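You operate a simulated robot arm through the tools that you are given. There is no shell and no other tool. Be economical: measure what you need, move in short steps, check, and stop when the job is done.

Carry out the task below with a simulated two-armed robot. There is one attempt and no reset: what you move stays moved.

## Task
Plug the trough, shut the drain valve, fill to the 15 L step and lay the blue plate in it.
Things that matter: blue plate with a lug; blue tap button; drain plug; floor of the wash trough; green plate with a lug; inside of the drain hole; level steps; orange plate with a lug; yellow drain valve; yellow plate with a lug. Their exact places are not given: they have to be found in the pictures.

It is judged by the outcome, as a careful person would: the job done as asked, and still so three seconds after it is handed in. It fails if anything else is knocked over, pushed out of place, dropped, spilled or broken.

## Robot
Two 7-joint arms with fingered hands on one trunk, on a base that drives. Base frame: it is fixed to the floor where the robot stands at the start and does not move with it; the origin is under the middle of the robot, x ahead of it, y to its left, z up. Lengths are in mm, angles in degrees, forces in N, time in s.
The left shoulder is at the start at [70, 142, 1185], the right one opposite. With the tool pointing down near the work surface each hand reaches from about 400 to 780 mm from the robot's upright axis, wherever it stands, measured 20 degrees to its own side. Places, roughly: blue tap button [500, -900, 900]; drain plug (3x3x8 cm) [500, -200, 900]; floor of the wash trough [700, -500, 800]; inside of the drain hole [600, -200, 800]; level steps [900, -600, 800]; orange plate with a lug [750, -1750, 750]; yellow drain valve [700, -900, 900]; yellow plate with a lug (26x15x5 cm) [600, 1000, 800]. Payload 3.6 kg a hand.
Tool frame (each hand has its own): the origin (TCP) lies between the finger pads and is the grasp point; the fingertips stand 25 mm ahead of it; z points along the fingers, y is the line along which they close. The gripper opens to 88 mm. The gripper's body begins 29 mm behind the TCP. The gripper is a hand of 5 fingers: y runs from the thumb to the fingers, the wrist lies at [-13, -97, -162] in the tool frame.
Orientation is that of the tool frame in the base frame, as a unit quaternion [w, x, y, z]. With the fingers straight down and the wrist toward the robot, the tool's x, y and z point along [0, 1, 0], [1, 0, 0] and [0, 0, -1] of the base frame.

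## Interface
- The arms move only by the tool play_rows. It takes "left_targets", "right_targets" or both (then of equal length, played together; a hand with none holds still); each is a list that holds one entry, the list of rows, each a list of 6 numbers: the shift along the base's x, y, z in units of 40 mm (1.0 is 40 mm), then the turn, a rotation vector about the base's x, y, z in units of 5 degrees (1.0 is 5 degrees). In form: [[[dx, dy, dz, rx, ry, rz], ...]]. A call has 1 to 20 rows; each row shifts and turns the commanded pose from where the row before left it. A call with a number of a shift or a turn outside -1 to 1 is refused whole. Rows are played at 5 a second. More than 50 mm and 8.6 degrees between two rows, and nothing of the call is played. Where a pose cannot be reached the arm comes as near as it can. A force on the tool above 60 N (or 10 N above the force at the start of the call, whichever is more), or a blocked arm, ends the call early, and 0.2 s more pass. In this call time passes only in rows, and 0.2 s behind the last. The reply holds the time, the measured pose of the TCP, the force on the tool along the base axes, the opening and the grip force, in the units named above and with some noise, with the torque about the TCP (base axes, N m) and any sound that the robot's microphone picked up.
- Cameras (640 x 400 px; columns grow to the right, rows downward): "scene" is now at [142.3, 1.6, 1425.3]; the picture's right is [-0.12, -0.99, -0.00], its down [-0.56, 0.07, -0.83] and it looks along [0.82, -0.10, -0.56] (base axes); focal length 214 px, centre (320, 200). "left" rides on the left gripper at [-59, -79, -105] in its tool frame; the picture's right is [-0.73, -0.32, 0.61], its down [0.62, -0.68, 0.38] and it looks along [0.29, 0.66, 0.70] (tool axes); focal length 234 px, centre (320, 200). "right" rides on the right gripper at [59, -79, -105] in its tool frame; the picture's right is [-0.73, 0.32, -0.61], its down [-0.62, -0.68, 0.38] and it looks along [-0.29, 0.66, 0.70] (tool axes); focal length 234 px, centre (320, 200).
- capture(camera): a new picture of that camera. No time passes.
- lift_body(by): slides the trunk up (or, below 0, down) by that many mm; the arms and the scene camera ride with it, the base frame stays. It gives what a move gives, with no picture.
- steer(legs): drives the robot by 1 to 6 legs, each [ahead, left, turn to the left] in mm, mm and degrees, along the robot's own axes; the way and the turn of a leg run together, so that a leg with both is an arc; at most 1500 mm and 180 degrees a leg. The arms and the cameras ride along, it lands a little off, and it stops where it bumps. It gives what a move gives.
- finger_targets(index, middle, ring, little, thumb_bend, thumb_turn, hand): sets how far each is bent, from 0 (flat) to 100 (curled in); at 30 the hand is open as for a grip, at 70 the pads meet at the TCP. One left out holds its place. A second passes; each finger stops where it meets its share of the squeeze, and holds until it gets a number again. It is the only way to open and close the hand. It gives what a move gives, with no picture; readings hold the bend of each and the force on index, middle, ring, little, thumb and palm. thumb_turn goes from beside the hand (0) to across from the fingers (100), as for a grip.
- turn_head(pan, tilt): turns the head with the scene camera to pan (to the left, within 86 degrees either way) and tilt (down, from -29 to 69), counted from straight ahead of the robot. It gives what a move gives.
- pixel_to_xyz(camera, pixels): for up to 12 pixels [column, row] of the newest picture of that camera ("zoom" is the newest enlarged one), the place [x, y, z] in the base frame of the surface seen there, good to about 2 mm, but the place of the scene camera against the robot may be out by one fixed shift of up to 18 mm in any direction. No time passes.
- inspect(camera, box): a new picture of the part [left, top, right, bottom] of that camera's present view, enlarged. No time passes.
- hand_in(): hands the job in; it is judged then, once.

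Go step by step. Measure first, check grasps and placings, and put right what went wrong. The budget is 80 turns and 78 pictures, counting those below and the enlarged ones. Unless the task says otherwise, let go and move clear before handing in, and close with one line.

The tools are called after "Request:" by a JSON object that holds its "method" and its "body". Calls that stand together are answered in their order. play_rows: Moves the arms, as the interface text tells. Its arguments: {"type":"object","properties":{"left_targets":{"type":"array"},"right_targets":{"type":"array"}},"required":[]} The other tools are called the same way: lift_body (by) slides the trunk up or down; finger_targets (index, middle, ring, little, thumb_bend, thumb_turn, hand) moves the fingers one by one; steer (legs) drives the base; turn_head (pan, tilt) turns the head that bears the scene camera; capture (camera) takes a picture; pixel_to_xyz (camera, pixels) gives the place of the surface under pixels of a picture; inspect (camera, box) takes an enlarged picture of a part of a camera's view; hand_in () hands the job in.

At the start:

```text
clock: 0.0
left_tcp_pos: [579.2, -18.4, 1220.3]
left_orientation: [0.0, 0.707, 0.707, 0.0]
left_ft_force: [-0.8, 0.2, 0.1]
left_moment: [0.0, 0.03, -0.03]
left_gripper_width: 88.0
left_grasp_force: 0.0
left_shape: jaw
left_bend: [30.0, 30.0, 30.0, 30.0, 30.0, 98.0]
left_finger forces: [0.0, 0.1, 0.0, 0.1, 0.0, 0.0]
right_tcp_pos: [390.2, -412.9, 1130.5]
right_orientation: [-0.001, 0.707, 0.707, 0.0]
right_ft_force: [0.7, -0.3, 0.2]
right_moment: [0.03, 0.02, 0.03]
right_gripper_width: 87.9
right_grasp_force: 0.0
right_shape: jaw
right_bend: [30.0, 30.0, 30.0, 30.0, 30.0, 98.0]
right_finger forces: [0.1, 0.0, 0.1, 0.1, 0.0, 0.1]
trunk travel left (down, up): [-721.0, 219.0]
robot x, y, heading: [-1.5, -2.5, -0.2]
head pan, tilt: [-6.9, 34.0]
```

scene: 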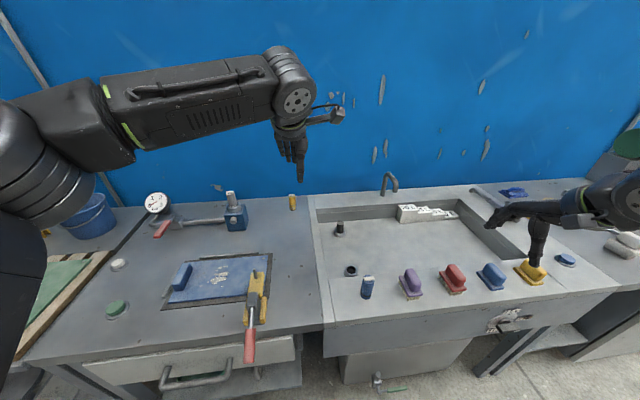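
right: 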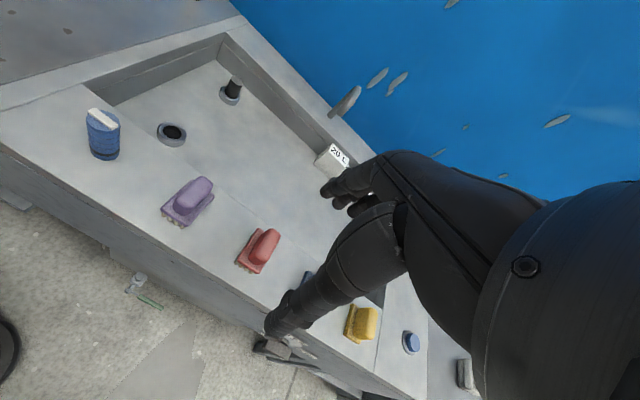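
left: 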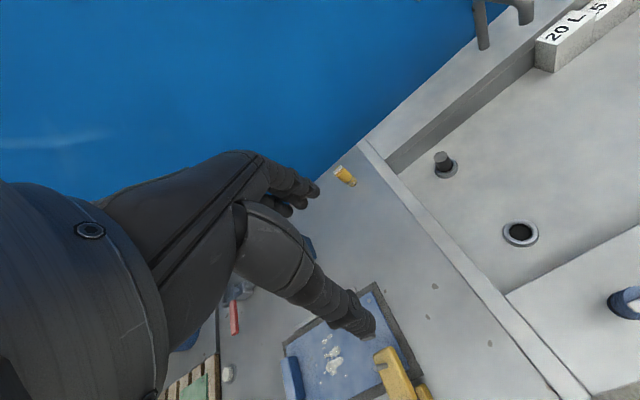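

The scene shows the trough at right (drain hole ~(351,270), blue plug ~(368,286)), and a blue plate at (218,280) held by a yellow clamp with a red handle at (252,310). I'll zoom in for details.

Request:
{"method": "inspect", "body": {"camera": "scene", "box": [100, 180, 320, 390]}}

Request:
{"method": "inspect", "body": {"camera": "scene", "box": [310, 160, 640, 390]}}

Request:
{"method": "pixel_to_xyz", "body": {"camera": "scene", "pixels": [[368, 278], [367, 297], [351, 270], [338, 224], [182, 276], [215, 280], [255, 290], [250, 345], [535, 272], [565, 260], [410, 280], [420, 240]]}}

```text
1.90 times, centred on (210, 285) of scene
```

zoom: 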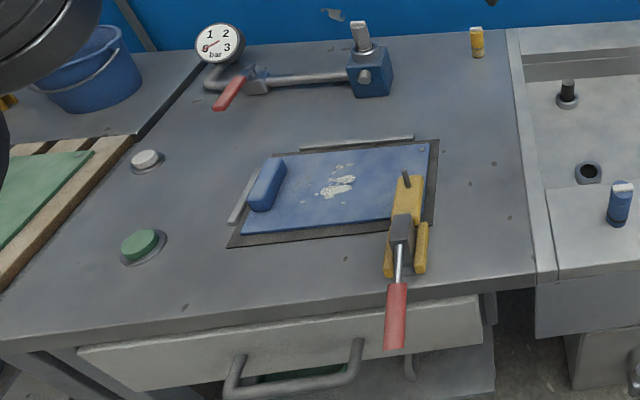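

```text
1.74 times, centred on (475, 275) of scene
```

zoom: 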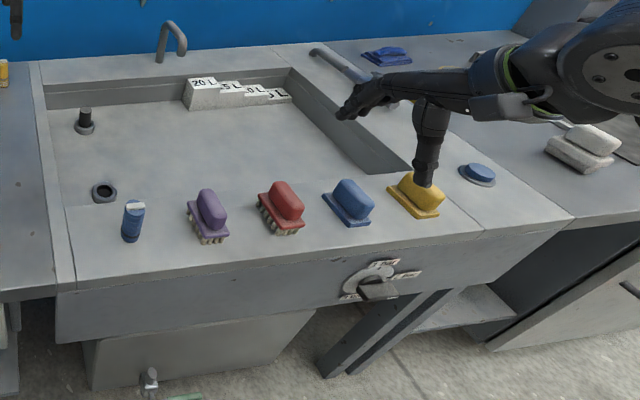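

```text
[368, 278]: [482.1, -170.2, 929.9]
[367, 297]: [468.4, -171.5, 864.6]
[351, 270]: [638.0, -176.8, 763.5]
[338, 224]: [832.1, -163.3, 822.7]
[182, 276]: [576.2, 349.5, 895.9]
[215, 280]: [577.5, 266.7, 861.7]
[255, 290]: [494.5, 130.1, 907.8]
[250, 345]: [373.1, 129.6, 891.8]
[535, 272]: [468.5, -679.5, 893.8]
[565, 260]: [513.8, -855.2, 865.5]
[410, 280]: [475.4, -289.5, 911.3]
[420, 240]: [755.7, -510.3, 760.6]
```

The blue plate lies on the left bench under a toggle clamp (red handle at ~[373,130,892]); blue tap button near [514,-855,866]. I'll look right for the yellow valve and then left.

Request:
{"method": "turn_head", "body": {"pan": -60, "tilt": 34}}

Request:
{"method": "capture", "body": {"camera": "scene"}}

Request:
{"method": "turn_head", "body": {"pan": 45, "tilt": 34}}

Request:
{"method": "inspect", "body": {"camera": "scene", "box": [0, 0, 640, 400]}}

```text
clock: 1.2
left_tcp_pos: [579.4, -17.2, 1219.7]
left_orientation: [0.0, 0.707, 0.707, 0.001]
left_ft_force: [0.1, 0.8, -0.5]
left_moment: [0.03, 0.0, 0.01]
left_gripper_width: 87.9
left_grasp_force: 0.0
left_shape: jaw
left_bend: [30.0, 30.0, 30.0, 30.0, 30.0, 98.0]
left_finger forces: [0.0, 0.0, 0.1, 0.1, 0.1, 0.0]
right_tcp_pos: [391.3, -411.9, 1130.3]
right_orientation: [0.0, 0.707, 0.707, 0.0]
right_ft_force: [1.1, 0.7, -0.5]
right_moment: [-0.03, 0.05, 0.01]
right_gripper_width: 87.8
right_grasp_force: 0.1
right_shape: jaw
right_bend: [30.0, 30.0, 30.0, 30.0, 30.0, 98.0]
right_finger forces: [0.0, 0.1, 0.1, 0.1, 0.1, 0.1]
trunk travel left (down, up): [-721.0, 219.0]
robot x, y, heading: [-0.2, -0.9, 0.0]
head pan, tilt: [-60.0, 34.0]
```

```text
72 pictures are left
```

scene: 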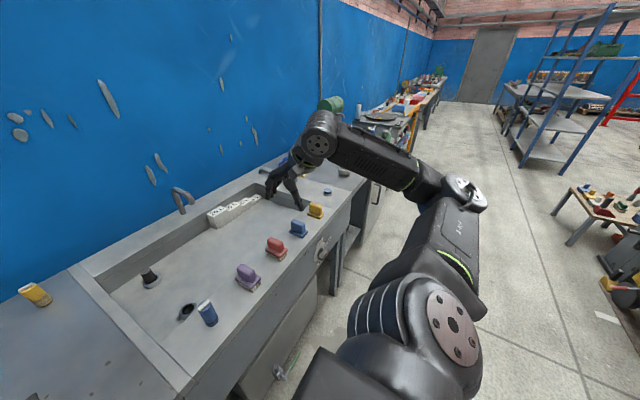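

```text
clock: 3.0
left_tcp_pos: [579.2, -17.1, 1219.9]
left_orientation: [0.001, 0.707, 0.707, 0.0]
left_ft_force: [0.0, 0.0, 0.1]
left_moment: [0.04, -0.03, -0.03]
left_gripper_width: 87.7
left_grasp_force: 0.1
left_shape: jaw
left_bend: [30.0, 30.0, 30.0, 30.0, 30.0, 98.0]
left_finger forces: [0.0, 0.0, 0.0, 0.1, 0.1, 0.1]
right_tcp_pos: [390.2, -411.6, 1130.5]
right_orientation: [0.0, 0.707, 0.707, 0.0]
right_ft_force: [1.2, 0.1, 0.0]
right_moment: [0.04, -0.01, -0.02]
right_gripper_width: 87.5
right_grasp_force: 0.1
right_shape: jaw
right_bend: [30.0, 30.0, 30.0, 30.0, 30.0, 98.0]
right_finger forces: [0.0, 0.0, 0.0, 0.0, 0.0, 0.0]
trunk travel left (down, up): [-721.0, 219.0]
robot x, y, heading: [-3.2, 1.6, -0.1]
head pan, tilt: [45.0, 34.0]
```

```text
1.00 times, centred on (320, 200) of scene (not enlarged: the box is as wide or as high as the picture)
```

zoom: 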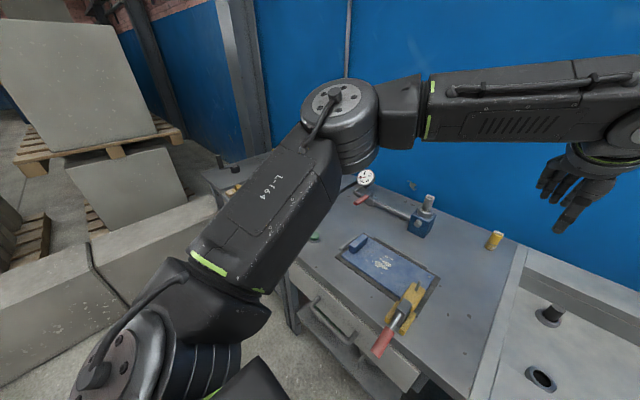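

The right hand hides the valve area near [700,-900,900]. I'll drive 500 mm right along the bench and look down there.

Request:
{"method": "steer", "body": {"legs": [[0, -500, 0]]}}

Request:
{"method": "turn_head", "body": {"pan": -25, "tilt": 34}}

Request:
{"method": "capture", "body": {"camera": "scene"}}

```text
clock: 6.0
left_tcp_pos: [580.3, -513.6, 1220.7]
left_orientation: [0.0, 0.704, 0.71, 0.0]
left_ft_force: [-1.1, 0.8, 0.1]
left_moment: [-0.03, -0.02, 0.03]
left_gripper_width: 87.4
left_grasp_force: 0.0
left_shape: jaw
left_bend: [30.0, 30.0, 30.0, 30.0, 30.0, 98.0]
left_finger forces: [0.1, 0.0, 0.1, 0.1, 0.0, 0.0]
right_tcp_pos: [393.8, -909.8, 1130.9]
right_orientation: [0.0, 0.705, 0.709, -0.001]
right_ft_force: [1.2, -0.2, 0.2]
right_moment: [0.02, 0.04, -0.04]
right_gripper_width: 87.5
right_grasp_force: 0.2
right_shape: jaw
right_bend: [30.0, 30.0, 30.0, 30.0, 30.0, 98.0]
right_finger forces: [0.0, 0.1, 0.0, 0.0, 0.0, 0.0]
trunk travel left (down, up): [-721.0, 219.0]
robot x, y, heading: [-3.4, -502.5, 0.2]
head pan, tilt: [45.0, 34.0]
```

```text
clock: 7.4
left_tcp_pos: [581.0, -512.9, 1219.2]
left_orientation: [0.0, 0.706, 0.709, 0.0]
left_ft_force: [0.7, -0.4, 0.3]
left_moment: [-0.01, 0.02, 0.0]
left_gripper_width: 87.9
left_grasp_force: 0.0
left_shape: jaw
left_bend: [30.0, 30.0, 30.0, 30.0, 30.0, 98.0]
left_finger forces: [0.0, 0.1, 0.0, 0.1, 0.0, 0.1]
right_tcp_pos: [394.5, -909.5, 1130.4]
right_orientation: [0.001, 0.705, 0.709, 0.001]
right_ft_force: [-0.6, 0.6, -0.4]
right_moment: [0.0, 0.0, 0.02]
right_gripper_width: 87.7
right_grasp_force: 0.1
right_shape: jaw
right_bend: [30.0, 30.0, 30.0, 30.0, 30.0, 98.0]
right_finger forces: [0.0, 0.0, 0.0, 0.0, 0.1, 0.0]
trunk travel left (down, up): [-721.0, 219.0]
robot x, y, heading: [-1.5, -500.1, 0.4]
head pan, tilt: [-25.0, 34.0]
```

```text
70 pictures are left
```

scene: 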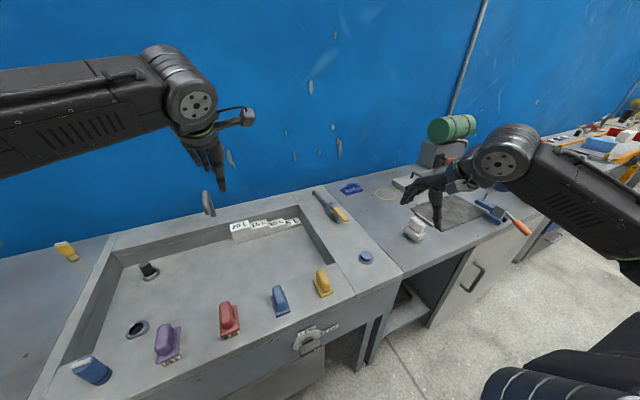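

The lever at (330,205) with a yellow end is the drain valve. Zooming there and on the level steps.

Request:
{"method": "inspect", "body": {"camera": "scene", "box": [290, 170, 410, 280]}}

Request:
{"method": "pixel_to_xyz", "body": {"camera": "zoom", "pixels": [[160, 120], [200, 170], [250, 225], [270, 262], [290, 250], [407, 455], [300, 280], [180, 290]]}}

Request:
{"method": "inspect", "body": {"camera": "scene", "box": [100, 190, 320, 330]}}

Request:
{"method": "inspect", "body": {"camera": "scene", "box": [260, 300, 380, 380]}}

```text
3.64 times, centred on (350, 225) of scene
```

zoom: 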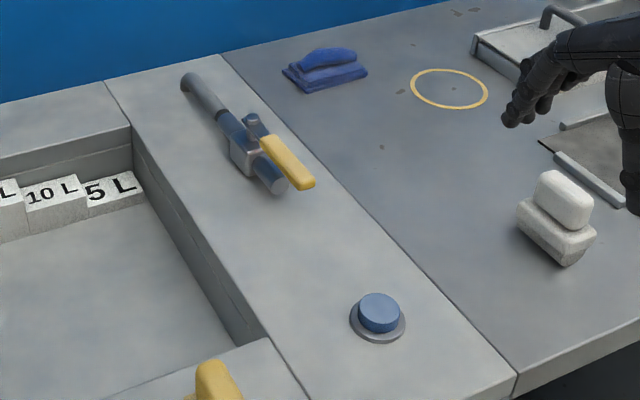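

```text
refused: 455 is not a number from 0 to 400
```

```text
2.86 times, centred on (210, 260) of scene
```

zoom: 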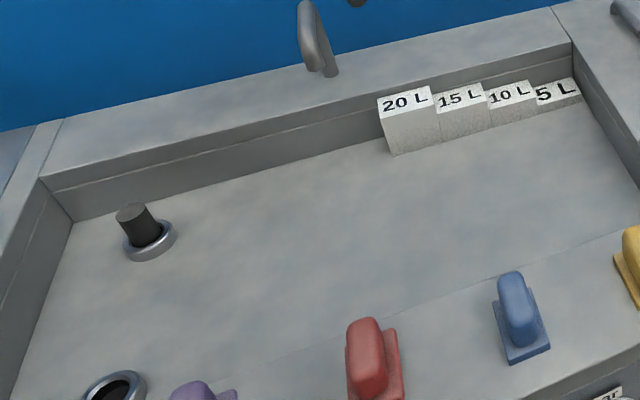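

```text
5.00 times, centred on (320, 340) of scene
```

zoom: 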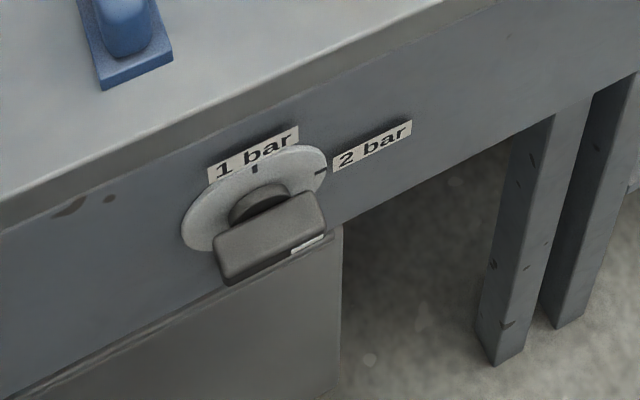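

The valve's yellow handle lies along the pipe (open), dial reads bars, and the steps are labelled 20/15/10/5 L from left. I'll drive further right and view the valve and button with the right hand camera.

Request:
{"method": "steer", "body": {"legs": [[0, -180, 0]]}}

Request:
{"method": "capture", "body": {"camera": "right"}}

Request:
{"method": "inspect", "body": {"camera": "scene", "box": [200, 170, 360, 270]}}

```text
clock: 8.9
left_tcp_pos: [581.6, -689.3, 1219.3]
left_orientation: [0.001, 0.704, 0.71, 0.001]
left_ft_force: [0.0, -0.1, 0.5]
left_moment: [0.0, 0.01, -0.02]
left_gripper_width: 87.8
left_grasp_force: 0.0
left_shape: jaw
left_bend: [30.0, 30.0, 30.0, 30.0, 30.0, 98.0]
left_finger forces: [0.0, 0.0, 0.0, 0.0, 0.1, 0.0]
right_tcp_pos: [395.2, -1085.0, 1131.2]
right_orientation: [0.001, 0.705, 0.71, 0.0]
right_ft_force: [-0.3, 0.4, -0.7]
right_moment: [-0.03, -0.03, 0.01]
right_gripper_width: 87.6
right_grasp_force: 0.0
right_shape: jaw
right_bend: [30.0, 30.0, 30.0, 30.0, 30.0, 98.0]
right_finger forces: [0.0, 0.0, 0.0, 0.0, 0.0, 0.0]
trunk travel left (down, up): [-721.0, 219.0]
robot x, y, heading: [0.8, -678.7, 0.4]
head pan, tilt: [-25.0, 34.0]
```

```text
66 pictures are left
```

right: 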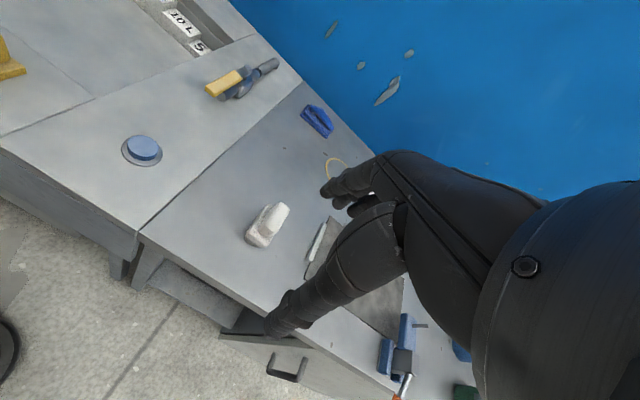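

```text
4.00 times, centred on (280, 220) of scene
```

zoom: 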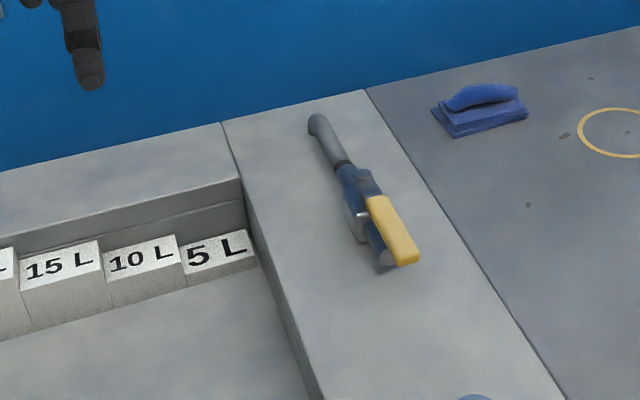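

Request:
{"method": "inspect", "body": {"camera": "right", "box": [100, 30, 300, 180]}}

Request:
{"method": "pixel_to_xyz", "body": {"camera": "scene", "pixels": [[286, 213], [293, 218], [300, 232], [304, 235], [297, 226]]}}

Request:
{"method": "pixel_to_xyz", "body": {"camera": "right", "pixels": [[210, 92], [225, 83], [240, 74], [250, 72], [275, 64], [240, 93], [144, 147], [160, 163], [200, 130]]}}

```text
2.67 times, centred on (200, 105) of right
```

zoom: 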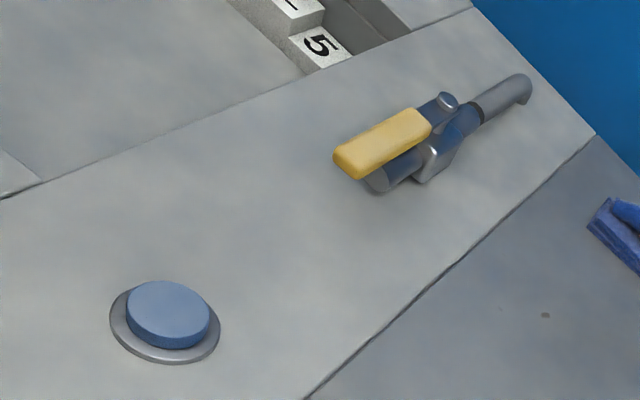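

```text
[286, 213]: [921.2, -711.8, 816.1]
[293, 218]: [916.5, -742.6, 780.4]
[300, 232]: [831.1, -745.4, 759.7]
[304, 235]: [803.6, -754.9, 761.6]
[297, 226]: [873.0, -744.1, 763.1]
```

```text
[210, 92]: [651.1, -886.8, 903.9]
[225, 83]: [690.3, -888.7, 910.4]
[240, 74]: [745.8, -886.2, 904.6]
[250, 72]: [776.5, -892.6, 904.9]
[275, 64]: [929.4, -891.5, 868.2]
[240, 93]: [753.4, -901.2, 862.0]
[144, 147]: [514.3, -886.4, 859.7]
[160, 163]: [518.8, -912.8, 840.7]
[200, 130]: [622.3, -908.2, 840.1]
```

Right-camera points: handle runs x≈645–740 at y≈-887, z≈910 with pivot ≈x 765; button top at [514,-886,860], deck z 840. I'll make a beak of the right hand and bring it beside the handle's free end (on the -y side), staying high first.

Request:
{"method": "finger_targets", "body": {"hand": "right", "index": 70, "middle": 70, "ring": 70, "little": 70, "thumb_bend": 70}}

Request:
{"method": "play_rows", "body": {"right_targets": [[[0.84, 0.35, 0, 0, 0, 0], [0.84, 0.35, 0, 0, 0, 0], [0.84, 0.35, 0, 0, 0, 0], [0.84, 0.35, 0, 0, 0, 0], [0.84, 0.35, 0, 0, 0, 0], [0.84, 0.35, 0, 0, 0, 0], [0.84, 0.35, 0, 0, 0, 0], [0.84, 0.35, 0, 0, 0, 0], [0, 0, -0.8, 0, 0, 0], [0, 0, -0.8, 0, 0, 0], [0, 0, -0.8, 0, 0, 0], [0, 0, -0.8, 0, 0, 0]]]}}

Request:
{"method": "capture", "body": {"camera": "right"}}

Request:
{"method": "capture", "body": {"camera": "scene"}}

```text
clock: 9.9
left_tcp_pos: [580.6, -691.3, 1220.0]
left_orientation: [0.0, 0.705, 0.71, -0.001]
left_ft_force: [-0.2, -0.3, -0.3]
left_moment: [0.01, 0.02, -0.05]
left_gripper_width: 87.5
left_grasp_force: 0.0
left_shape: jaw
left_bend: [30.0, 30.0, 30.0, 30.0, 30.0, 98.0]
left_finger forces: [0.0, 0.0, 0.1, 0.1, 0.0, 0.1]
right_tcp_pos: [396.0, -1086.7, 1130.0]
right_orientation: [0.0, 0.705, 0.71, 0.0]
right_ft_force: [-0.5, 0.4, -0.3]
right_moment: [-0.02, -0.02, 0.04]
right_gripper_width: 0.1
right_grasp_force: 0.0
right_shape: fingers
right_bend: [70.0, 70.0, 70.0, 70.0, 70.0, 98.0]
right_finger forces: [0.1, 0.1, 0.1, 0.0, 0.0, 0.0]
trunk travel left (down, up): [-721.0, 219.0]
robot x, y, heading: [2.1, -678.0, 0.5]
head pan, tilt: [-25.0, 34.0]
```

```text
clock: 12.5
left_tcp_pos: [581.6, -691.2, 1219.4]
left_orientation: [0.001, 0.704, 0.71, 0.0]
left_ft_force: [-0.7, -0.6, 1.6]
left_moment: [-0.03, 0.01, -0.01]
left_gripper_width: 87.7
left_grasp_force: 0.0
left_shape: jaw
left_bend: [30.0, 30.0, 30.0, 30.0, 30.0, 98.0]
left_finger forces: [0.1, 0.0, 0.0, 0.0, 0.1, 0.1]
right_tcp_pos: [664.2, -975.1, 1000.9]
right_orientation: [0.0, 0.705, 0.709, 0.0]
right_ft_force: [0.9, 0.1, -0.2]
right_moment: [-0.01, -0.02, 0.0]
right_gripper_width: 0.1
right_grasp_force: 0.1
right_shape: fingers
right_bend: [70.0, 70.0, 70.0, 70.0, 70.0, 98.0]
right_finger forces: [0.0, 0.0, 0.0, 0.0, 0.1, 0.0]
trunk travel left (down, up): [-721.0, 219.0]
robot x, y, heading: [2.2, -678.8, 0.5]
head pan, tilt: [-25.0, 34.0]
```

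```text
63 pictures are left
```

right: 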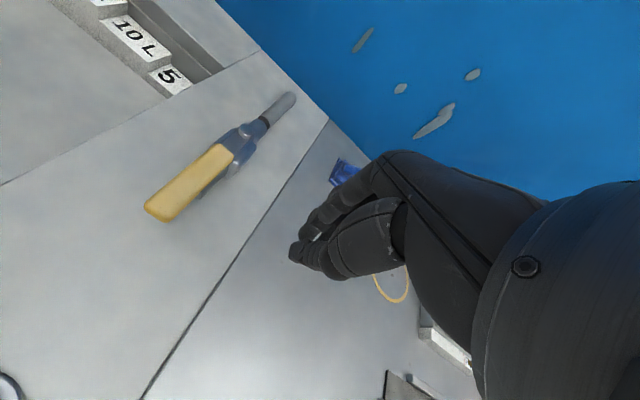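

```text
62 pictures are left
```

scene: 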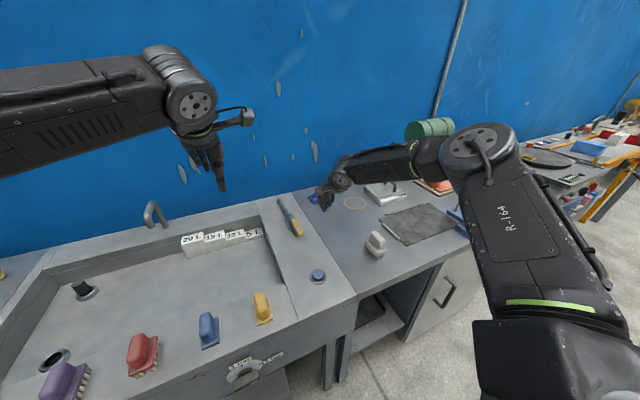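

Request:
{"method": "pixel_to_xyz", "body": {"camera": "right", "pixels": [[162, 210], [190, 182], [225, 155], [245, 128], [205, 190], [292, 255], [330, 268], [280, 105], [175, 230]]}}

Request:
{"method": "pixel_to_xyz", "body": {"camera": "scene", "pixels": [[297, 231], [290, 218], [284, 205], [280, 199], [318, 272], [207, 237], [80, 287], [54, 355]]}}

Request:
{"method": "inspect", "body": {"camera": "right", "box": [130, 80, 310, 240]}}

```text
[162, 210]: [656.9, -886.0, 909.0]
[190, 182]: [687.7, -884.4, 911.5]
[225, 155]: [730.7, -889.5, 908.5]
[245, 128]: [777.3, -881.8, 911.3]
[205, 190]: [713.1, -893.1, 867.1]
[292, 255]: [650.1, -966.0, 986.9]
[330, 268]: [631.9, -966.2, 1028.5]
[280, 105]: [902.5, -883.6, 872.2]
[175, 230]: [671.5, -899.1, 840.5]
```

```text
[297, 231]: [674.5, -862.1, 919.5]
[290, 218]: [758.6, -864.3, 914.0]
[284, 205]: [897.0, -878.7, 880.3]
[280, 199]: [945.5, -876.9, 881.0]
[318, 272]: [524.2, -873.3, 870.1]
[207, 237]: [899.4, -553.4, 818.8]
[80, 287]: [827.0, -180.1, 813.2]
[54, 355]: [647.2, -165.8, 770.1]
```

```text
2.50 times, centred on (220, 160) of right
```

zoom: 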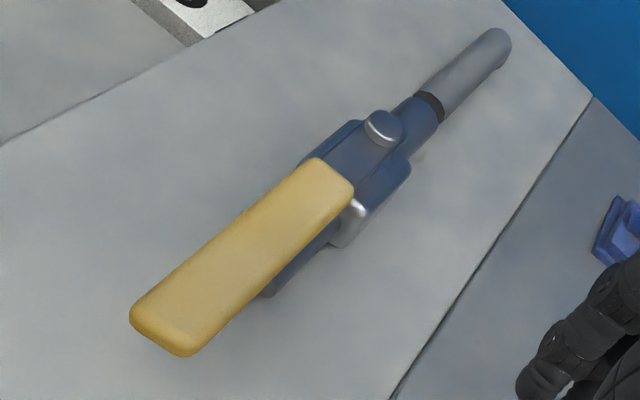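

Pivot knob at [777,-882,911], yellow lever x 648–735, 28 mm wide. Lower the beak beside its free end, then push it a bit toward +y (clockwise) and check the response.

Request:
{"method": "play_rows", "body": {"right_targets": [[[-0.1, 0, -0.7, 0, 0, 0], [0, 0, -0.7, 0, 0, 0], [0, 0, -0.7, 0, 0, 0], [0, 0.6, 0, 0, 0, 0], [0, 0.5, 0, 0, 0, 0], [0, 0.5, 0, 0, 0, 0], [0, 0.4, 0, 0, 0, 0], [0, 0.35, 0, 0, 0, 0], [0, 0, 0, 0, 0, 0]]]}}

Request:
{"method": "capture", "body": {"camera": "right"}}

```text
clock: 14.5
left_tcp_pos: [582.6, -691.7, 1219.1]
left_orientation: [0.0, 0.704, 0.71, 0.001]
left_ft_force: [-0.5, -0.2, 0.6]
left_moment: [-0.03, -0.04, 0.02]
left_gripper_width: 87.9
left_grasp_force: 0.1
left_shape: jaw
left_bend: [30.0, 30.0, 30.0, 30.0, 30.0, 98.0]
left_finger forces: [0.0, 0.1, 0.1, 0.0, 0.1, 0.0]
right_tcp_pos: [628.6, -894.3, 944.3]
right_orientation: [0.0, 0.704, 0.71, 0.0]
right_ft_force: [-0.1, -0.1, -0.7]
right_moment: [-0.02, 0.04, -0.01]
right_gripper_width: 0.0
right_grasp_force: 0.1
right_shape: fingers
right_bend: [70.0, 70.0, 70.0, 70.0, 70.0, 98.0]
right_finger forces: [0.0, 0.0, 0.0, 0.0, 0.1, 0.0]
right hand out of reach, approached as far as the arm can: row 3, 4, 5, 6, 7, 8
trunk travel left (down, up): [-721.0, 219.0]
robot x, y, heading: [6.8, -675.8, 0.5]
head pan, tilt: [-25.0, 34.0]
```

```text
60 pictures are left
```

right: 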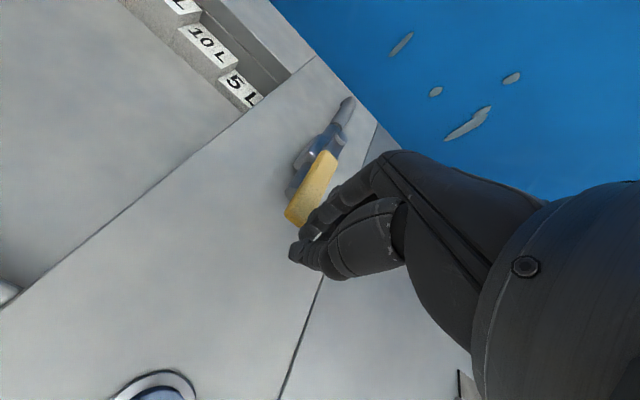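

The arm ran out of wrist range low down (stopped at [629,-894,944]; lever untouched). I'll back off to -y and up, then lower the trunk 130 mm so the geometry matches the reachable height.

Request:
{"method": "play_rows", "body": {"right_targets": [[[0, 0, 0.9, 0, 0, 0], [0, -0.9, 0.9, 0, 0, 0], [0, -0.9, 0.9, 0, 0, 0], [0, -0.6, 0, 0, 0, 0]]]}}

Request:
{"method": "lift_body", "body": {"by": -130}}

```text
refused: row 2 steps farther than a row can; nothing moved
```

```text
clock: 15.5
left_tcp_pos: [572.8, -692.1, 1137.1]
left_orientation: [0.004, 0.705, 0.709, 0.003]
left_ft_force: [1.5, -0.4, 0.7]
left_moment: [-0.01, 0.01, 0.02]
left_gripper_width: 87.8
left_grasp_force: 0.1
left_shape: jaw
left_bend: [30.0, 30.0, 30.0, 30.0, 30.0, 98.0]
left_finger forces: [0.1, 0.1, 0.1, 0.0, 0.1, 0.0]
right_tcp_pos: [622.9, -892.5, 867.0]
right_orientation: [0.004, 0.704, 0.71, 0.008]
right_ft_force: [-24.4, 0.5, 22.2]
right_moment: [0.07, -0.99, 0.23]
right_gripper_width: 0.0
right_grasp_force: 17.8
right_shape: fingers
right_bend: [70.0, 70.0, 70.0, 70.0, 70.0, 98.0]
right_finger forces: [22.2, 0.5, 0.0, 0.0, 12.7, 0.1]
trunk travel left (down, up): [-633.0, 307.0]
robot x, y, heading: [-1.3, -674.1, 0.0]
head pan, tilt: [-25.0, 34.0]
stopped: the force on the tool passed its limit at 70 N (the readings are from after the stop); the commanded pose is now the measured one
```

The trunk went down without the hand having backed off; the fingertips now press the deck (force z 22, x -24). I'll lift off and look.

Request:
{"method": "play_rows", "body": {"right_targets": [[[-0.3, 0, 0.3, 0, 0, 0], [-0.4, 0, 0.5, 0, 0, 0], [0, 0, 0.9, 0, 0, 0], [0, 0, 0.9, 0, 0, 0], [0, -0.8, 0.3, 0, 0, 0], [0, -0.9, 0, 0, 0, 0]]]}}

Request:
{"method": "capture", "body": {"camera": "right"}}

```text
clock: 16.9
left_tcp_pos: [581.0, -692.9, 1130.6]
left_orientation: [-0.001, 0.706, 0.709, 0.0]
left_ft_force: [0.9, 0.3, -0.2]
left_moment: [0.0, 0.02, 0.04]
left_gripper_width: 87.8
left_grasp_force: 0.1
left_shape: jaw
left_bend: [30.0, 30.0, 30.0, 30.0, 30.0, 98.0]
left_finger forces: [0.0, 0.0, 0.0, 0.0, 0.0, 0.1]
right_tcp_pos: [601.7, -960.4, 975.4]
right_orientation: [0.0, 0.704, 0.71, 0.004]
right_ft_force: [0.2, 0.1, -0.7]
right_moment: [0.01, -0.01, 0.0]
right_gripper_width: 0.3
right_grasp_force: 0.1
right_shape: fingers
right_bend: [70.0, 70.0, 70.0, 70.0, 70.0, 98.0]
right_finger forces: [0.0, 0.0, 0.0, 0.1, 0.0, 0.0]
trunk travel left (down, up): [-633.0, 307.0]
robot x, y, heading: [0.2, -677.9, 0.3]
head pan, tilt: [-25.0, 34.0]
```

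```text
59 pictures are left
```

right: 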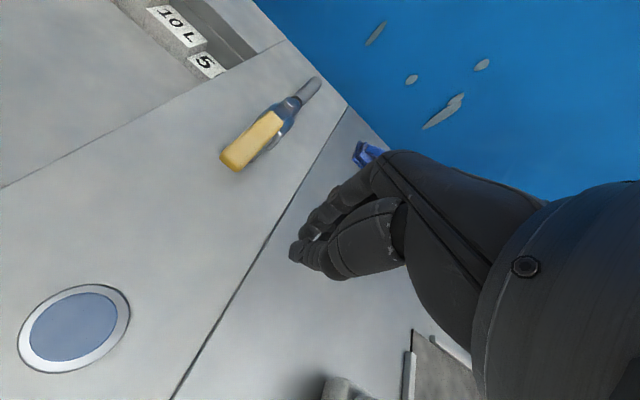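

Nothing moved; trunk is 88 mm lower. Lower 50 mm more, then go to the lever's side and push gently.

Request:
{"method": "lift_body", "body": {"by": -55}}

Request:
{"method": "play_rows", "body": {"right_targets": [[[0.75, 0, -0.05, 0, 0, 0], [0.75, 0, 0, 0, 0, 0], [0, 0.5, 0, 0, 0, 0], [0, 0.4, 0, 0, 0, 0], [0, 0.3, 0, 0, 0, 0], [0, 0.3, 0, 0, 0, 0], [0, 0.3, 0, 0, 0, 0], [0, 0, 0, 0, 0, 0]]]}}

Request:
{"method": "capture", "body": {"camera": "right"}}

```text
clock: 17.9
left_tcp_pos: [581.8, -691.1, 1077.1]
left_orientation: [0.001, 0.706, 0.709, 0.0]
left_ft_force: [0.1, 0.1, -0.8]
left_moment: [0.02, 0.03, -0.02]
left_gripper_width: 87.7
left_grasp_force: 0.0
left_shape: jaw
left_bend: [30.0, 30.0, 30.0, 30.0, 30.0, 98.0]
left_finger forces: [0.0, 0.0, 0.0, 0.0, 0.1, 0.0]
right_tcp_pos: [601.3, -961.1, 921.7]
right_orientation: [0.002, 0.704, 0.71, 0.004]
right_ft_force: [-0.3, 0.6, 0.4]
right_moment: [-0.04, -0.02, -0.02]
right_gripper_width: 0.1
right_grasp_force: 0.1
right_shape: fingers
right_bend: [70.0, 70.0, 70.0, 70.0, 70.0, 98.0]
right_finger forces: [0.0, 0.0, 0.0, 0.0, 0.1, 0.0]
trunk travel left (down, up): [-578.0, 362.0]
robot x, y, heading: [0.2, -677.5, 0.3]
head pan, tilt: [-25.0, 34.0]
```

```text
clock: 19.7
left_tcp_pos: [581.8, -691.6, 1077.6]
left_orientation: [0.0, 0.705, 0.709, 0.0]
left_ft_force: [0.1, 0.0, 0.0]
left_moment: [0.0, 0.04, 0.03]
left_gripper_width: 87.5
left_grasp_force: 0.0
left_shape: jaw
left_bend: [30.0, 30.0, 30.0, 30.0, 30.0, 98.0]
left_finger forces: [0.0, 0.0, 0.0, 0.0, 0.0, 0.0]
right_tcp_pos: [660.9, -889.4, 919.9]
right_orientation: [0.001, 0.704, 0.711, 0.005]
right_ft_force: [-0.1, -1.5, 1.0]
right_moment: [-0.03, 0.0, -0.01]
right_gripper_width: 0.0
right_grasp_force: 1.6
right_shape: fingers
right_bend: [70.0, 70.0, 70.0, 70.0, 70.0, 98.0]
right_finger forces: [2.4, 0.0, 0.0, 0.0, 0.0, 0.0]
trunk travel left (down, up): [-578.0, 362.0]
robot x, y, heading: [-1.6, -673.9, 0.4]
head pan, tilt: [-25.0, 34.0]
```

```text
58 pictures are left
```

right: 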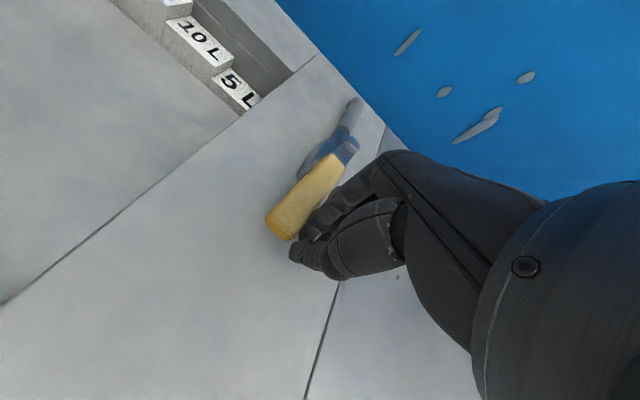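

The lever follows with about 2 N. I continue along the arc toward +y.

Request:
{"method": "play_rows", "body": {"right_targets": [[[0, 0.45, 0, 0, 0, 0], [0, 0.5, 0, 0, 0, 0], [0.2, 0.45, 0, 0, 0, 0], [0.2, 0.3, 0, 0, 0, 0], [0.4, 0.5, 0, 0, 0, 0], [0.3, 0.25, 0, 0, 0, 0], [0.3, 0.2, 0, 0, 0, 0], [0.35, 0.2, 0, 0, 0, 0], [0.3, 0.1, 0, 0, 0, 0], [0, 0, 0, 0, 0, 0]]]}}

Request:
{"method": "capture", "body": {"camera": "right"}}

Request:
{"method": "capture", "body": {"camera": "scene"}}

```text
clock: 21.9
left_tcp_pos: [581.4, -691.4, 1077.8]
left_orientation: [0.0, 0.705, 0.709, 0.0]
left_ft_force: [0.4, -0.1, -1.0]
left_moment: [0.0, 0.0, -0.03]
left_gripper_width: 87.7
left_grasp_force: 0.1
left_shape: jaw
left_bend: [30.0, 30.0, 30.0, 30.0, 30.0, 98.0]
left_finger forces: [0.0, 0.0, 0.1, 0.1, 0.0, 0.1]
right_tcp_pos: [654.2, -842.7, 935.1]
right_orientation: [0.001, 0.704, 0.71, 0.004]
right_ft_force: [-0.6, -0.1, 0.7]
right_moment: [0.01, -0.02, 0.03]
right_gripper_width: 0.2
right_grasp_force: 0.0
right_shape: fingers
right_bend: [70.0, 70.0, 70.0, 70.0, 70.0, 98.0]
right_finger forces: [0.0, 0.0, 0.0, 0.0, 0.1, 0.0]
right hand out of reach, approached as far as the arm can: row 2, 3, 4, 5, 6, 7, 8, 9
trunk travel left (down, up): [-578.0, 362.0]
robot x, y, heading: [-1.0, -679.8, 0.4]
head pan, tilt: [-25.0, 34.0]
```

```text
57 pictures are left
```

right: 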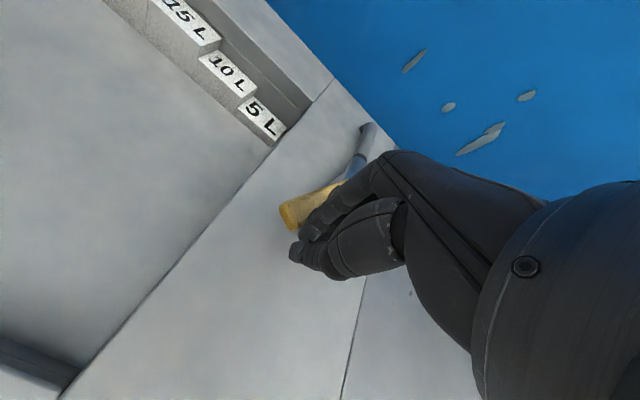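

```text
56 pictures are left
```

scene: 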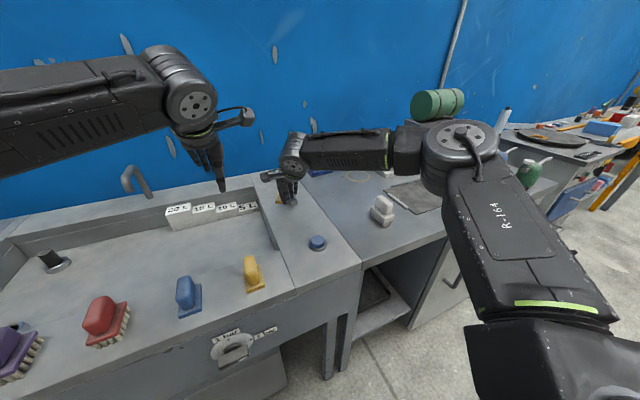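

The lever is at ~35° but the arm ran out of reach at [654,-843,935]. I'll pull the hand back and up, and look down to see how much room the base has to drive closer.

Request:
{"method": "play_rows", "body": {"right_targets": [[[-0.5, -0.3, 0.5, 0, 0, 0], [-0.7, 0, 0.6, 0, 0, 0], [-0.9, 0, 0.3, 0, 0, 0], [-0.9, 0, 0, 0, 0, 0]]]}}

Request:
{"method": "turn_head", "body": {"pan": 0, "tilt": 69}}

Request:
{"method": "capture", "body": {"camera": "scene"}}

Request:
{"method": "pixel_to_xyz", "body": {"camera": "scene", "pixels": [[320, 200], [320, 250], [320, 300], [320, 350], [320, 390], [220, 250], [420, 250], [420, 300]]}}

```text
clock: 22.9
left_tcp_pos: [581.5, -692.4, 1077.7]
left_orientation: [0.0, 0.705, 0.709, 0.0]
left_ft_force: [0.1, 0.1, 0.5]
left_moment: [0.0, -0.02, -0.02]
left_gripper_width: 87.7
left_grasp_force: 0.1
left_shape: jaw
left_bend: [30.0, 30.0, 30.0, 30.0, 30.0, 98.0]
left_finger forces: [0.0, 0.0, 0.0, 0.0, 0.1, 0.0]
right_tcp_pos: [532.7, -852.9, 991.5]
right_orientation: [0.001, 0.704, 0.71, 0.004]
right_ft_force: [-0.3, 0.1, 0.1]
right_moment: [-0.01, 0.0, -0.01]
right_gripper_width: 0.0
right_grasp_force: 0.1
right_shape: fingers
right_bend: [70.0, 70.0, 70.0, 70.0, 70.0, 98.0]
right_finger forces: [0.0, 0.0, 0.0, 0.0, 0.0, 0.1]
trunk travel left (down, up): [-578.0, 362.0]
robot x, y, heading: [2.9, -679.0, 0.3]
head pan, tilt: [-25.0, 34.0]
```

```text
clock: 23.9
left_tcp_pos: [581.0, -692.3, 1076.8]
left_orientation: [0.001, 0.705, 0.709, -0.001]
left_ft_force: [-0.7, -0.2, -0.8]
left_moment: [0.0, 0.02, 0.02]
left_gripper_width: 87.9
left_grasp_force: 0.1
left_shape: jaw
left_bend: [30.0, 30.0, 30.0, 30.0, 30.0, 98.0]
left_finger forces: [0.0, 0.0, 0.0, 0.0, 0.1, 0.0]
right_tcp_pos: [535.7, -854.4, 991.9]
right_orientation: [0.001, 0.705, 0.709, 0.003]
right_ft_force: [-0.6, -0.7, -0.3]
right_moment: [0.0, -0.03, 0.05]
right_gripper_width: 0.0
right_grasp_force: 0.1
right_shape: fingers
right_bend: [70.0, 70.0, 70.0, 70.0, 70.0, 98.0]
right_finger forces: [0.0, 0.0, 0.0, 0.0, 0.1, 0.0]
trunk travel left (down, up): [-578.0, 362.0]
robot x, y, heading: [0.8, -678.8, 0.2]
head pan, tilt: [0.0, 68.8]
```

```text
55 pictures are left
```

scene: 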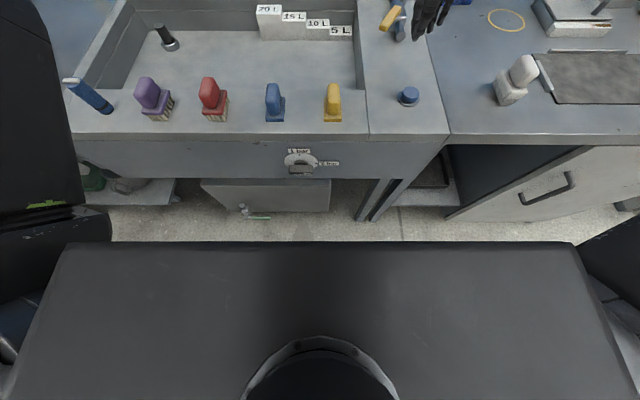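

```text
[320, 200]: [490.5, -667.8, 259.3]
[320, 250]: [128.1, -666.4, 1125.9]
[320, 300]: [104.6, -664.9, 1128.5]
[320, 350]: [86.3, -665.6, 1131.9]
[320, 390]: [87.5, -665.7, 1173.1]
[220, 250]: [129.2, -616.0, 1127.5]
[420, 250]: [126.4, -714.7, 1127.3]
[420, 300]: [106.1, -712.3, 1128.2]
```

Chest front is x≈130 while the trough front edge is near x≈400, so there's room. Drive ahead 120 mm and continue.

Request:
{"method": "steer", "body": {"legs": [[120, 0, 0]]}}

Request:
{"method": "turn_head", "body": {"pan": -25, "tilt": 45}}

Request:
{"method": "capture", "body": {"camera": "right"}}

Request:
{"method": "pixel_to_xyz", "body": {"camera": "right", "pixels": [[292, 255], [300, 220], [320, 195], [280, 225]]}}

Request:
{"method": "capture", "body": {"camera": "scene"}}

```text
clock: 25.1
left_tcp_pos: [704.2, -692.3, 1076.8]
left_orientation: [0.001, 0.705, 0.709, -0.001]
left_ft_force: [0.3, 0.0, 0.6]
left_moment: [0.02, -0.01, -0.01]
left_gripper_width: 87.9
left_grasp_force: 0.0
left_shape: jaw
left_bend: [30.0, 30.0, 30.0, 30.0, 30.0, 98.0]
left_finger forces: [0.0, 0.0, 0.1, 0.0, 0.0, 0.0]
right_tcp_pos: [656.9, -853.2, 991.2]
right_orientation: [0.002, 0.704, 0.71, 0.004]
right_ft_force: [0.0, 0.3, -1.0]
right_moment: [0.03, -0.03, 0.01]
right_gripper_width: 0.0
right_grasp_force: 0.1
right_shape: fingers
right_bend: [70.0, 70.0, 70.0, 70.0, 70.0, 98.0]
right_finger forces: [0.1, 0.0, 0.0, 0.0, 0.0, 0.1]
trunk travel left (down, up): [-578.0, 362.0]
robot x, y, heading: [124.4, -678.3, 0.4]
head pan, tilt: [0.0, 68.8]
```

```text
clock: 26.0
left_tcp_pos: [703.6, -691.7, 1077.6]
left_orientation: [0.0, 0.705, 0.709, 0.0]
left_ft_force: [0.0, 0.0, 0.3]
left_moment: [-0.05, -0.04, 0.0]
left_gripper_width: 87.9
left_grasp_force: 0.0
left_shape: jaw
left_bend: [30.0, 30.0, 30.0, 30.0, 30.0, 98.0]
left_finger forces: [0.1, 0.0, 0.0, 0.0, 0.0, 0.0]
right_tcp_pos: [655.4, -854.1, 991.4]
right_orientation: [0.001, 0.705, 0.709, 0.004]
right_ft_force: [-1.1, -0.1, -0.7]
right_moment: [0.05, 0.01, 0.0]
right_gripper_width: 0.1
right_grasp_force: 0.1
right_shape: fingers
right_bend: [70.0, 70.0, 70.0, 70.0, 70.0, 98.0]
right_finger forces: [0.0, 0.0, 0.0, 0.1, 0.1, 0.0]
trunk travel left (down, up): [-578.0, 362.0]
robot x, y, heading: [122.9, -679.2, 0.2]
head pan, tilt: [-25.0, 45.0]
```

```text
54 pictures are left
```

right: 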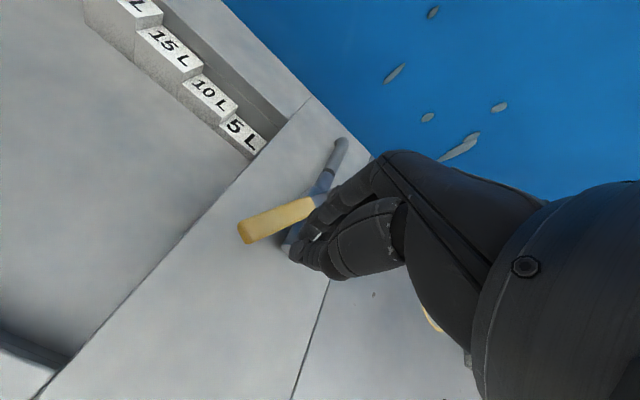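

```text
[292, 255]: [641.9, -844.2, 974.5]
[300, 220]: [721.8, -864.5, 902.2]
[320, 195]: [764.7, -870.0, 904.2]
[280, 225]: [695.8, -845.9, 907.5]
```

```text
53 pictures are left
```

scene: 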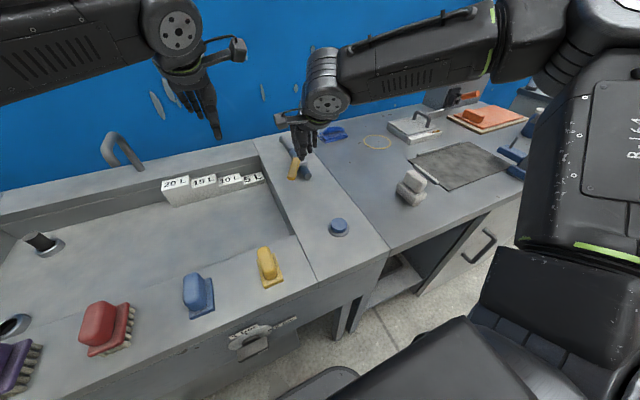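

Lever is now at ~27° (points [696,-846], [765,-870]). I lower the beak behind it at [655,-877] and sweep the rest of the arc.

Request:
{"method": "play_rows", "body": {"right_targets": [[[0, -0.6, -0.3, 0, 0, 0], [0, 0, -0.8, 0, 0, 0], [0, 0, -0.8, 0, 0, 0], [0.17, 0.55, 0, 0, 0, 0], [0.33, 0.7, 0, 0, 0, 0], [0.22, 0.3, 0, 0, 0, 0], [0.22, 0.3, 0, 0, 0, 0], [0.27, 0.23, 0, 0, 0, 0], [0.27, 0.23, 0, 0, 0, 0], [0.34, 0.16, 0, 0, 0, 0], [0.34, 0.16, 0, 0, 0, 0], [0.15, 0.05, 0, 0, 0, 0], [0, 0, 0, 0, 0, 0]]]}}

Request:
{"method": "capture", "body": {"camera": "right"}}

Request:
{"method": "capture", "body": {"camera": "scene"}}

```text
clock: 28.8
left_tcp_pos: [703.0, -692.0, 1078.1]
left_orientation: [0.0, 0.705, 0.709, 0.0]
left_ft_force: [-0.4, 0.2, 0.5]
left_moment: [0.0, -0.02, -0.01]
left_gripper_width: 87.8
left_grasp_force: 0.1
left_shape: jaw
left_bend: [30.0, 30.0, 30.0, 30.0, 30.0, 98.0]
left_finger forces: [0.1, 0.0, 0.0, 0.0, 0.1, 0.1]
right_tcp_pos: [728.3, -794.2, 923.7]
right_orientation: [0.002, 0.705, 0.709, 0.005]
right_ft_force: [-2.9, 0.4, 2.9]
right_moment: [0.0, -0.02, 0.0]
right_gripper_width: 0.0
right_grasp_force: 1.5
right_shape: fingers
right_bend: [70.0, 71.0, 70.0, 70.0, 70.0, 98.0]
right_finger forces: [0.0, 3.6, 0.1, 0.0, 0.0, 0.0]
right hand out of reach, approached as far as the arm can: row 10, 11, 12
trunk travel left (down, up): [-578.0, 362.0]
robot x, y, heading: [122.5, -676.1, 0.4]
head pan, tilt: [-25.0, 45.0]
```

```text
52 pictures are left
```

right: 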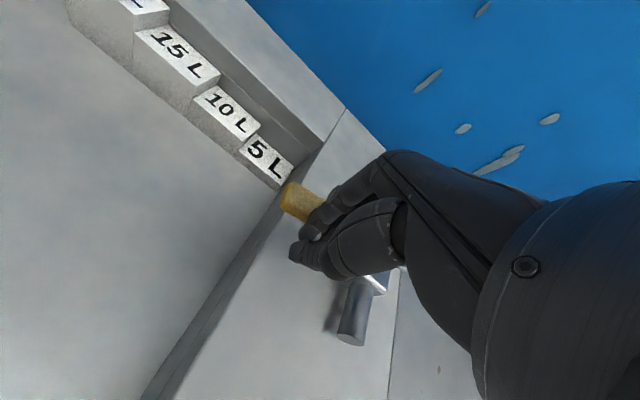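

```text
51 pictures are left
```

scene: 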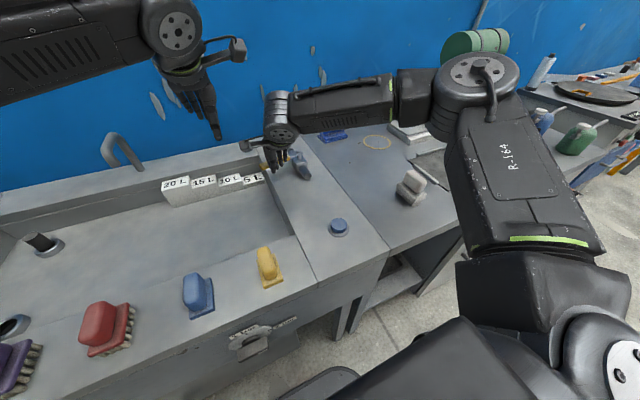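

The lever is nearly across; reach ended at [728,-794]. Measuring its angle.

Request:
{"method": "inspect", "body": {"camera": "scene", "box": [235, 130, 345, 200]}}

Request:
{"method": "pixel_to_xyz", "body": {"camera": "right", "pixels": [[290, 202], [295, 193], [303, 202], [312, 205], [350, 320]]}}

```text
5.71 times, centred on (290, 165) of scene
```

zoom: 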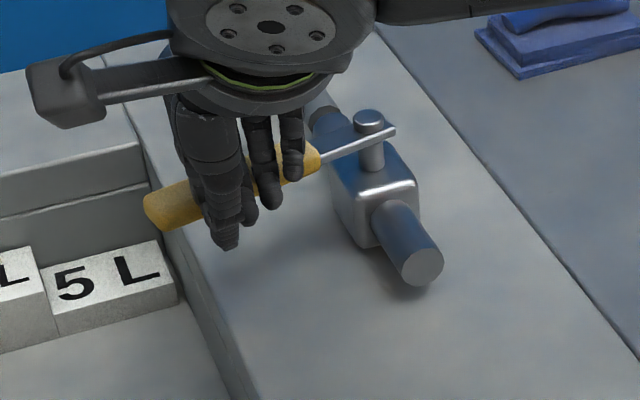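

```text
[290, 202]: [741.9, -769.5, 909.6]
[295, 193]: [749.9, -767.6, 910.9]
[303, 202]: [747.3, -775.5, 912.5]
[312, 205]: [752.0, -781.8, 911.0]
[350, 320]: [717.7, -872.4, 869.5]
```

Lever is ~12° short of square. A 28 mm drive ahead carries the hand and finishes the push.

Request:
{"method": "steer", "body": {"legs": [[28, 0, 0]]}}

Request:
{"method": "inspect", "body": {"camera": "scene", "box": [235, 130, 345, 200]}}

Request:
{"method": "capture", "body": {"camera": "right"}}

Request:
{"method": "pixel_to_xyz", "body": {"camera": "right", "pixels": [[290, 202], [295, 193], [303, 202], [312, 205], [285, 200]]}}

```text
clock: 29.6
left_tcp_pos: [728.7, -690.4, 1078.4]
left_orientation: [0.001, 0.705, 0.71, 0.001]
left_ft_force: [0.6, -0.5, 0.2]
left_moment: [-0.01, 0.0, -0.03]
left_gripper_width: 87.8
left_grasp_force: 0.1
left_shape: jaw
left_bend: [30.0, 30.0, 30.0, 30.0, 30.0, 98.0]
left_finger forces: [0.1, 0.0, 0.1, 0.0, 0.1, 0.1]
right_tcp_pos: [755.3, -794.8, 925.8]
right_orientation: [0.003, 0.704, 0.71, 0.006]
right_ft_force: [-6.4, 1.6, 21.9]
right_moment: [-0.22, -0.13, -0.02]
right_gripper_width: 0.4
right_grasp_force: 12.3
right_shape: fingers
right_bend: [70.0, 72.0, 71.0, 70.0, 69.0, 97.0]
right_finger forces: [4.8, 15.4, 4.5, 0.1, 0.1, 0.0]
trunk travel left (down, up): [-578.0, 362.0]
robot x, y, heading: [153.5, -677.8, 0.0]
head pan, tilt: [-25.0, 45.0]
```

```text
5.71 times, centred on (290, 165) of scene
```

zoom: 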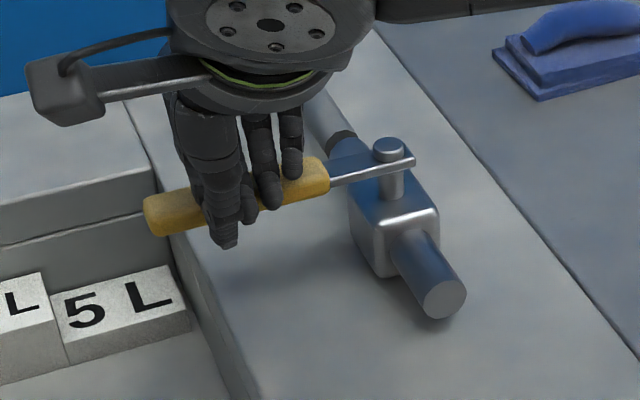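

```text
48 pictures are left
```

right: 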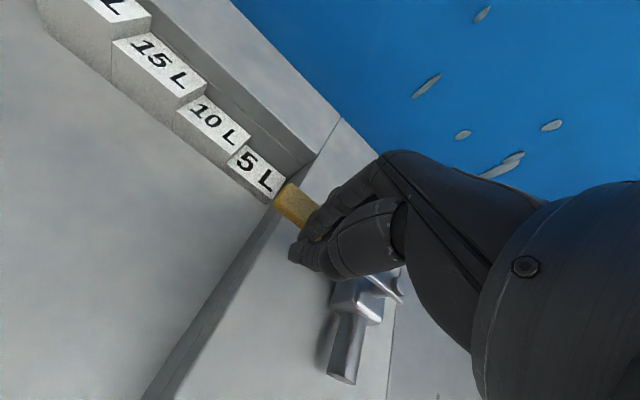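

```text
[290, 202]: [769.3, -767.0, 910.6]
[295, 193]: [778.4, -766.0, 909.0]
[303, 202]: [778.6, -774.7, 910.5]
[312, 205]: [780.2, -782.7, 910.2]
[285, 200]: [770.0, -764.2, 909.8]
```

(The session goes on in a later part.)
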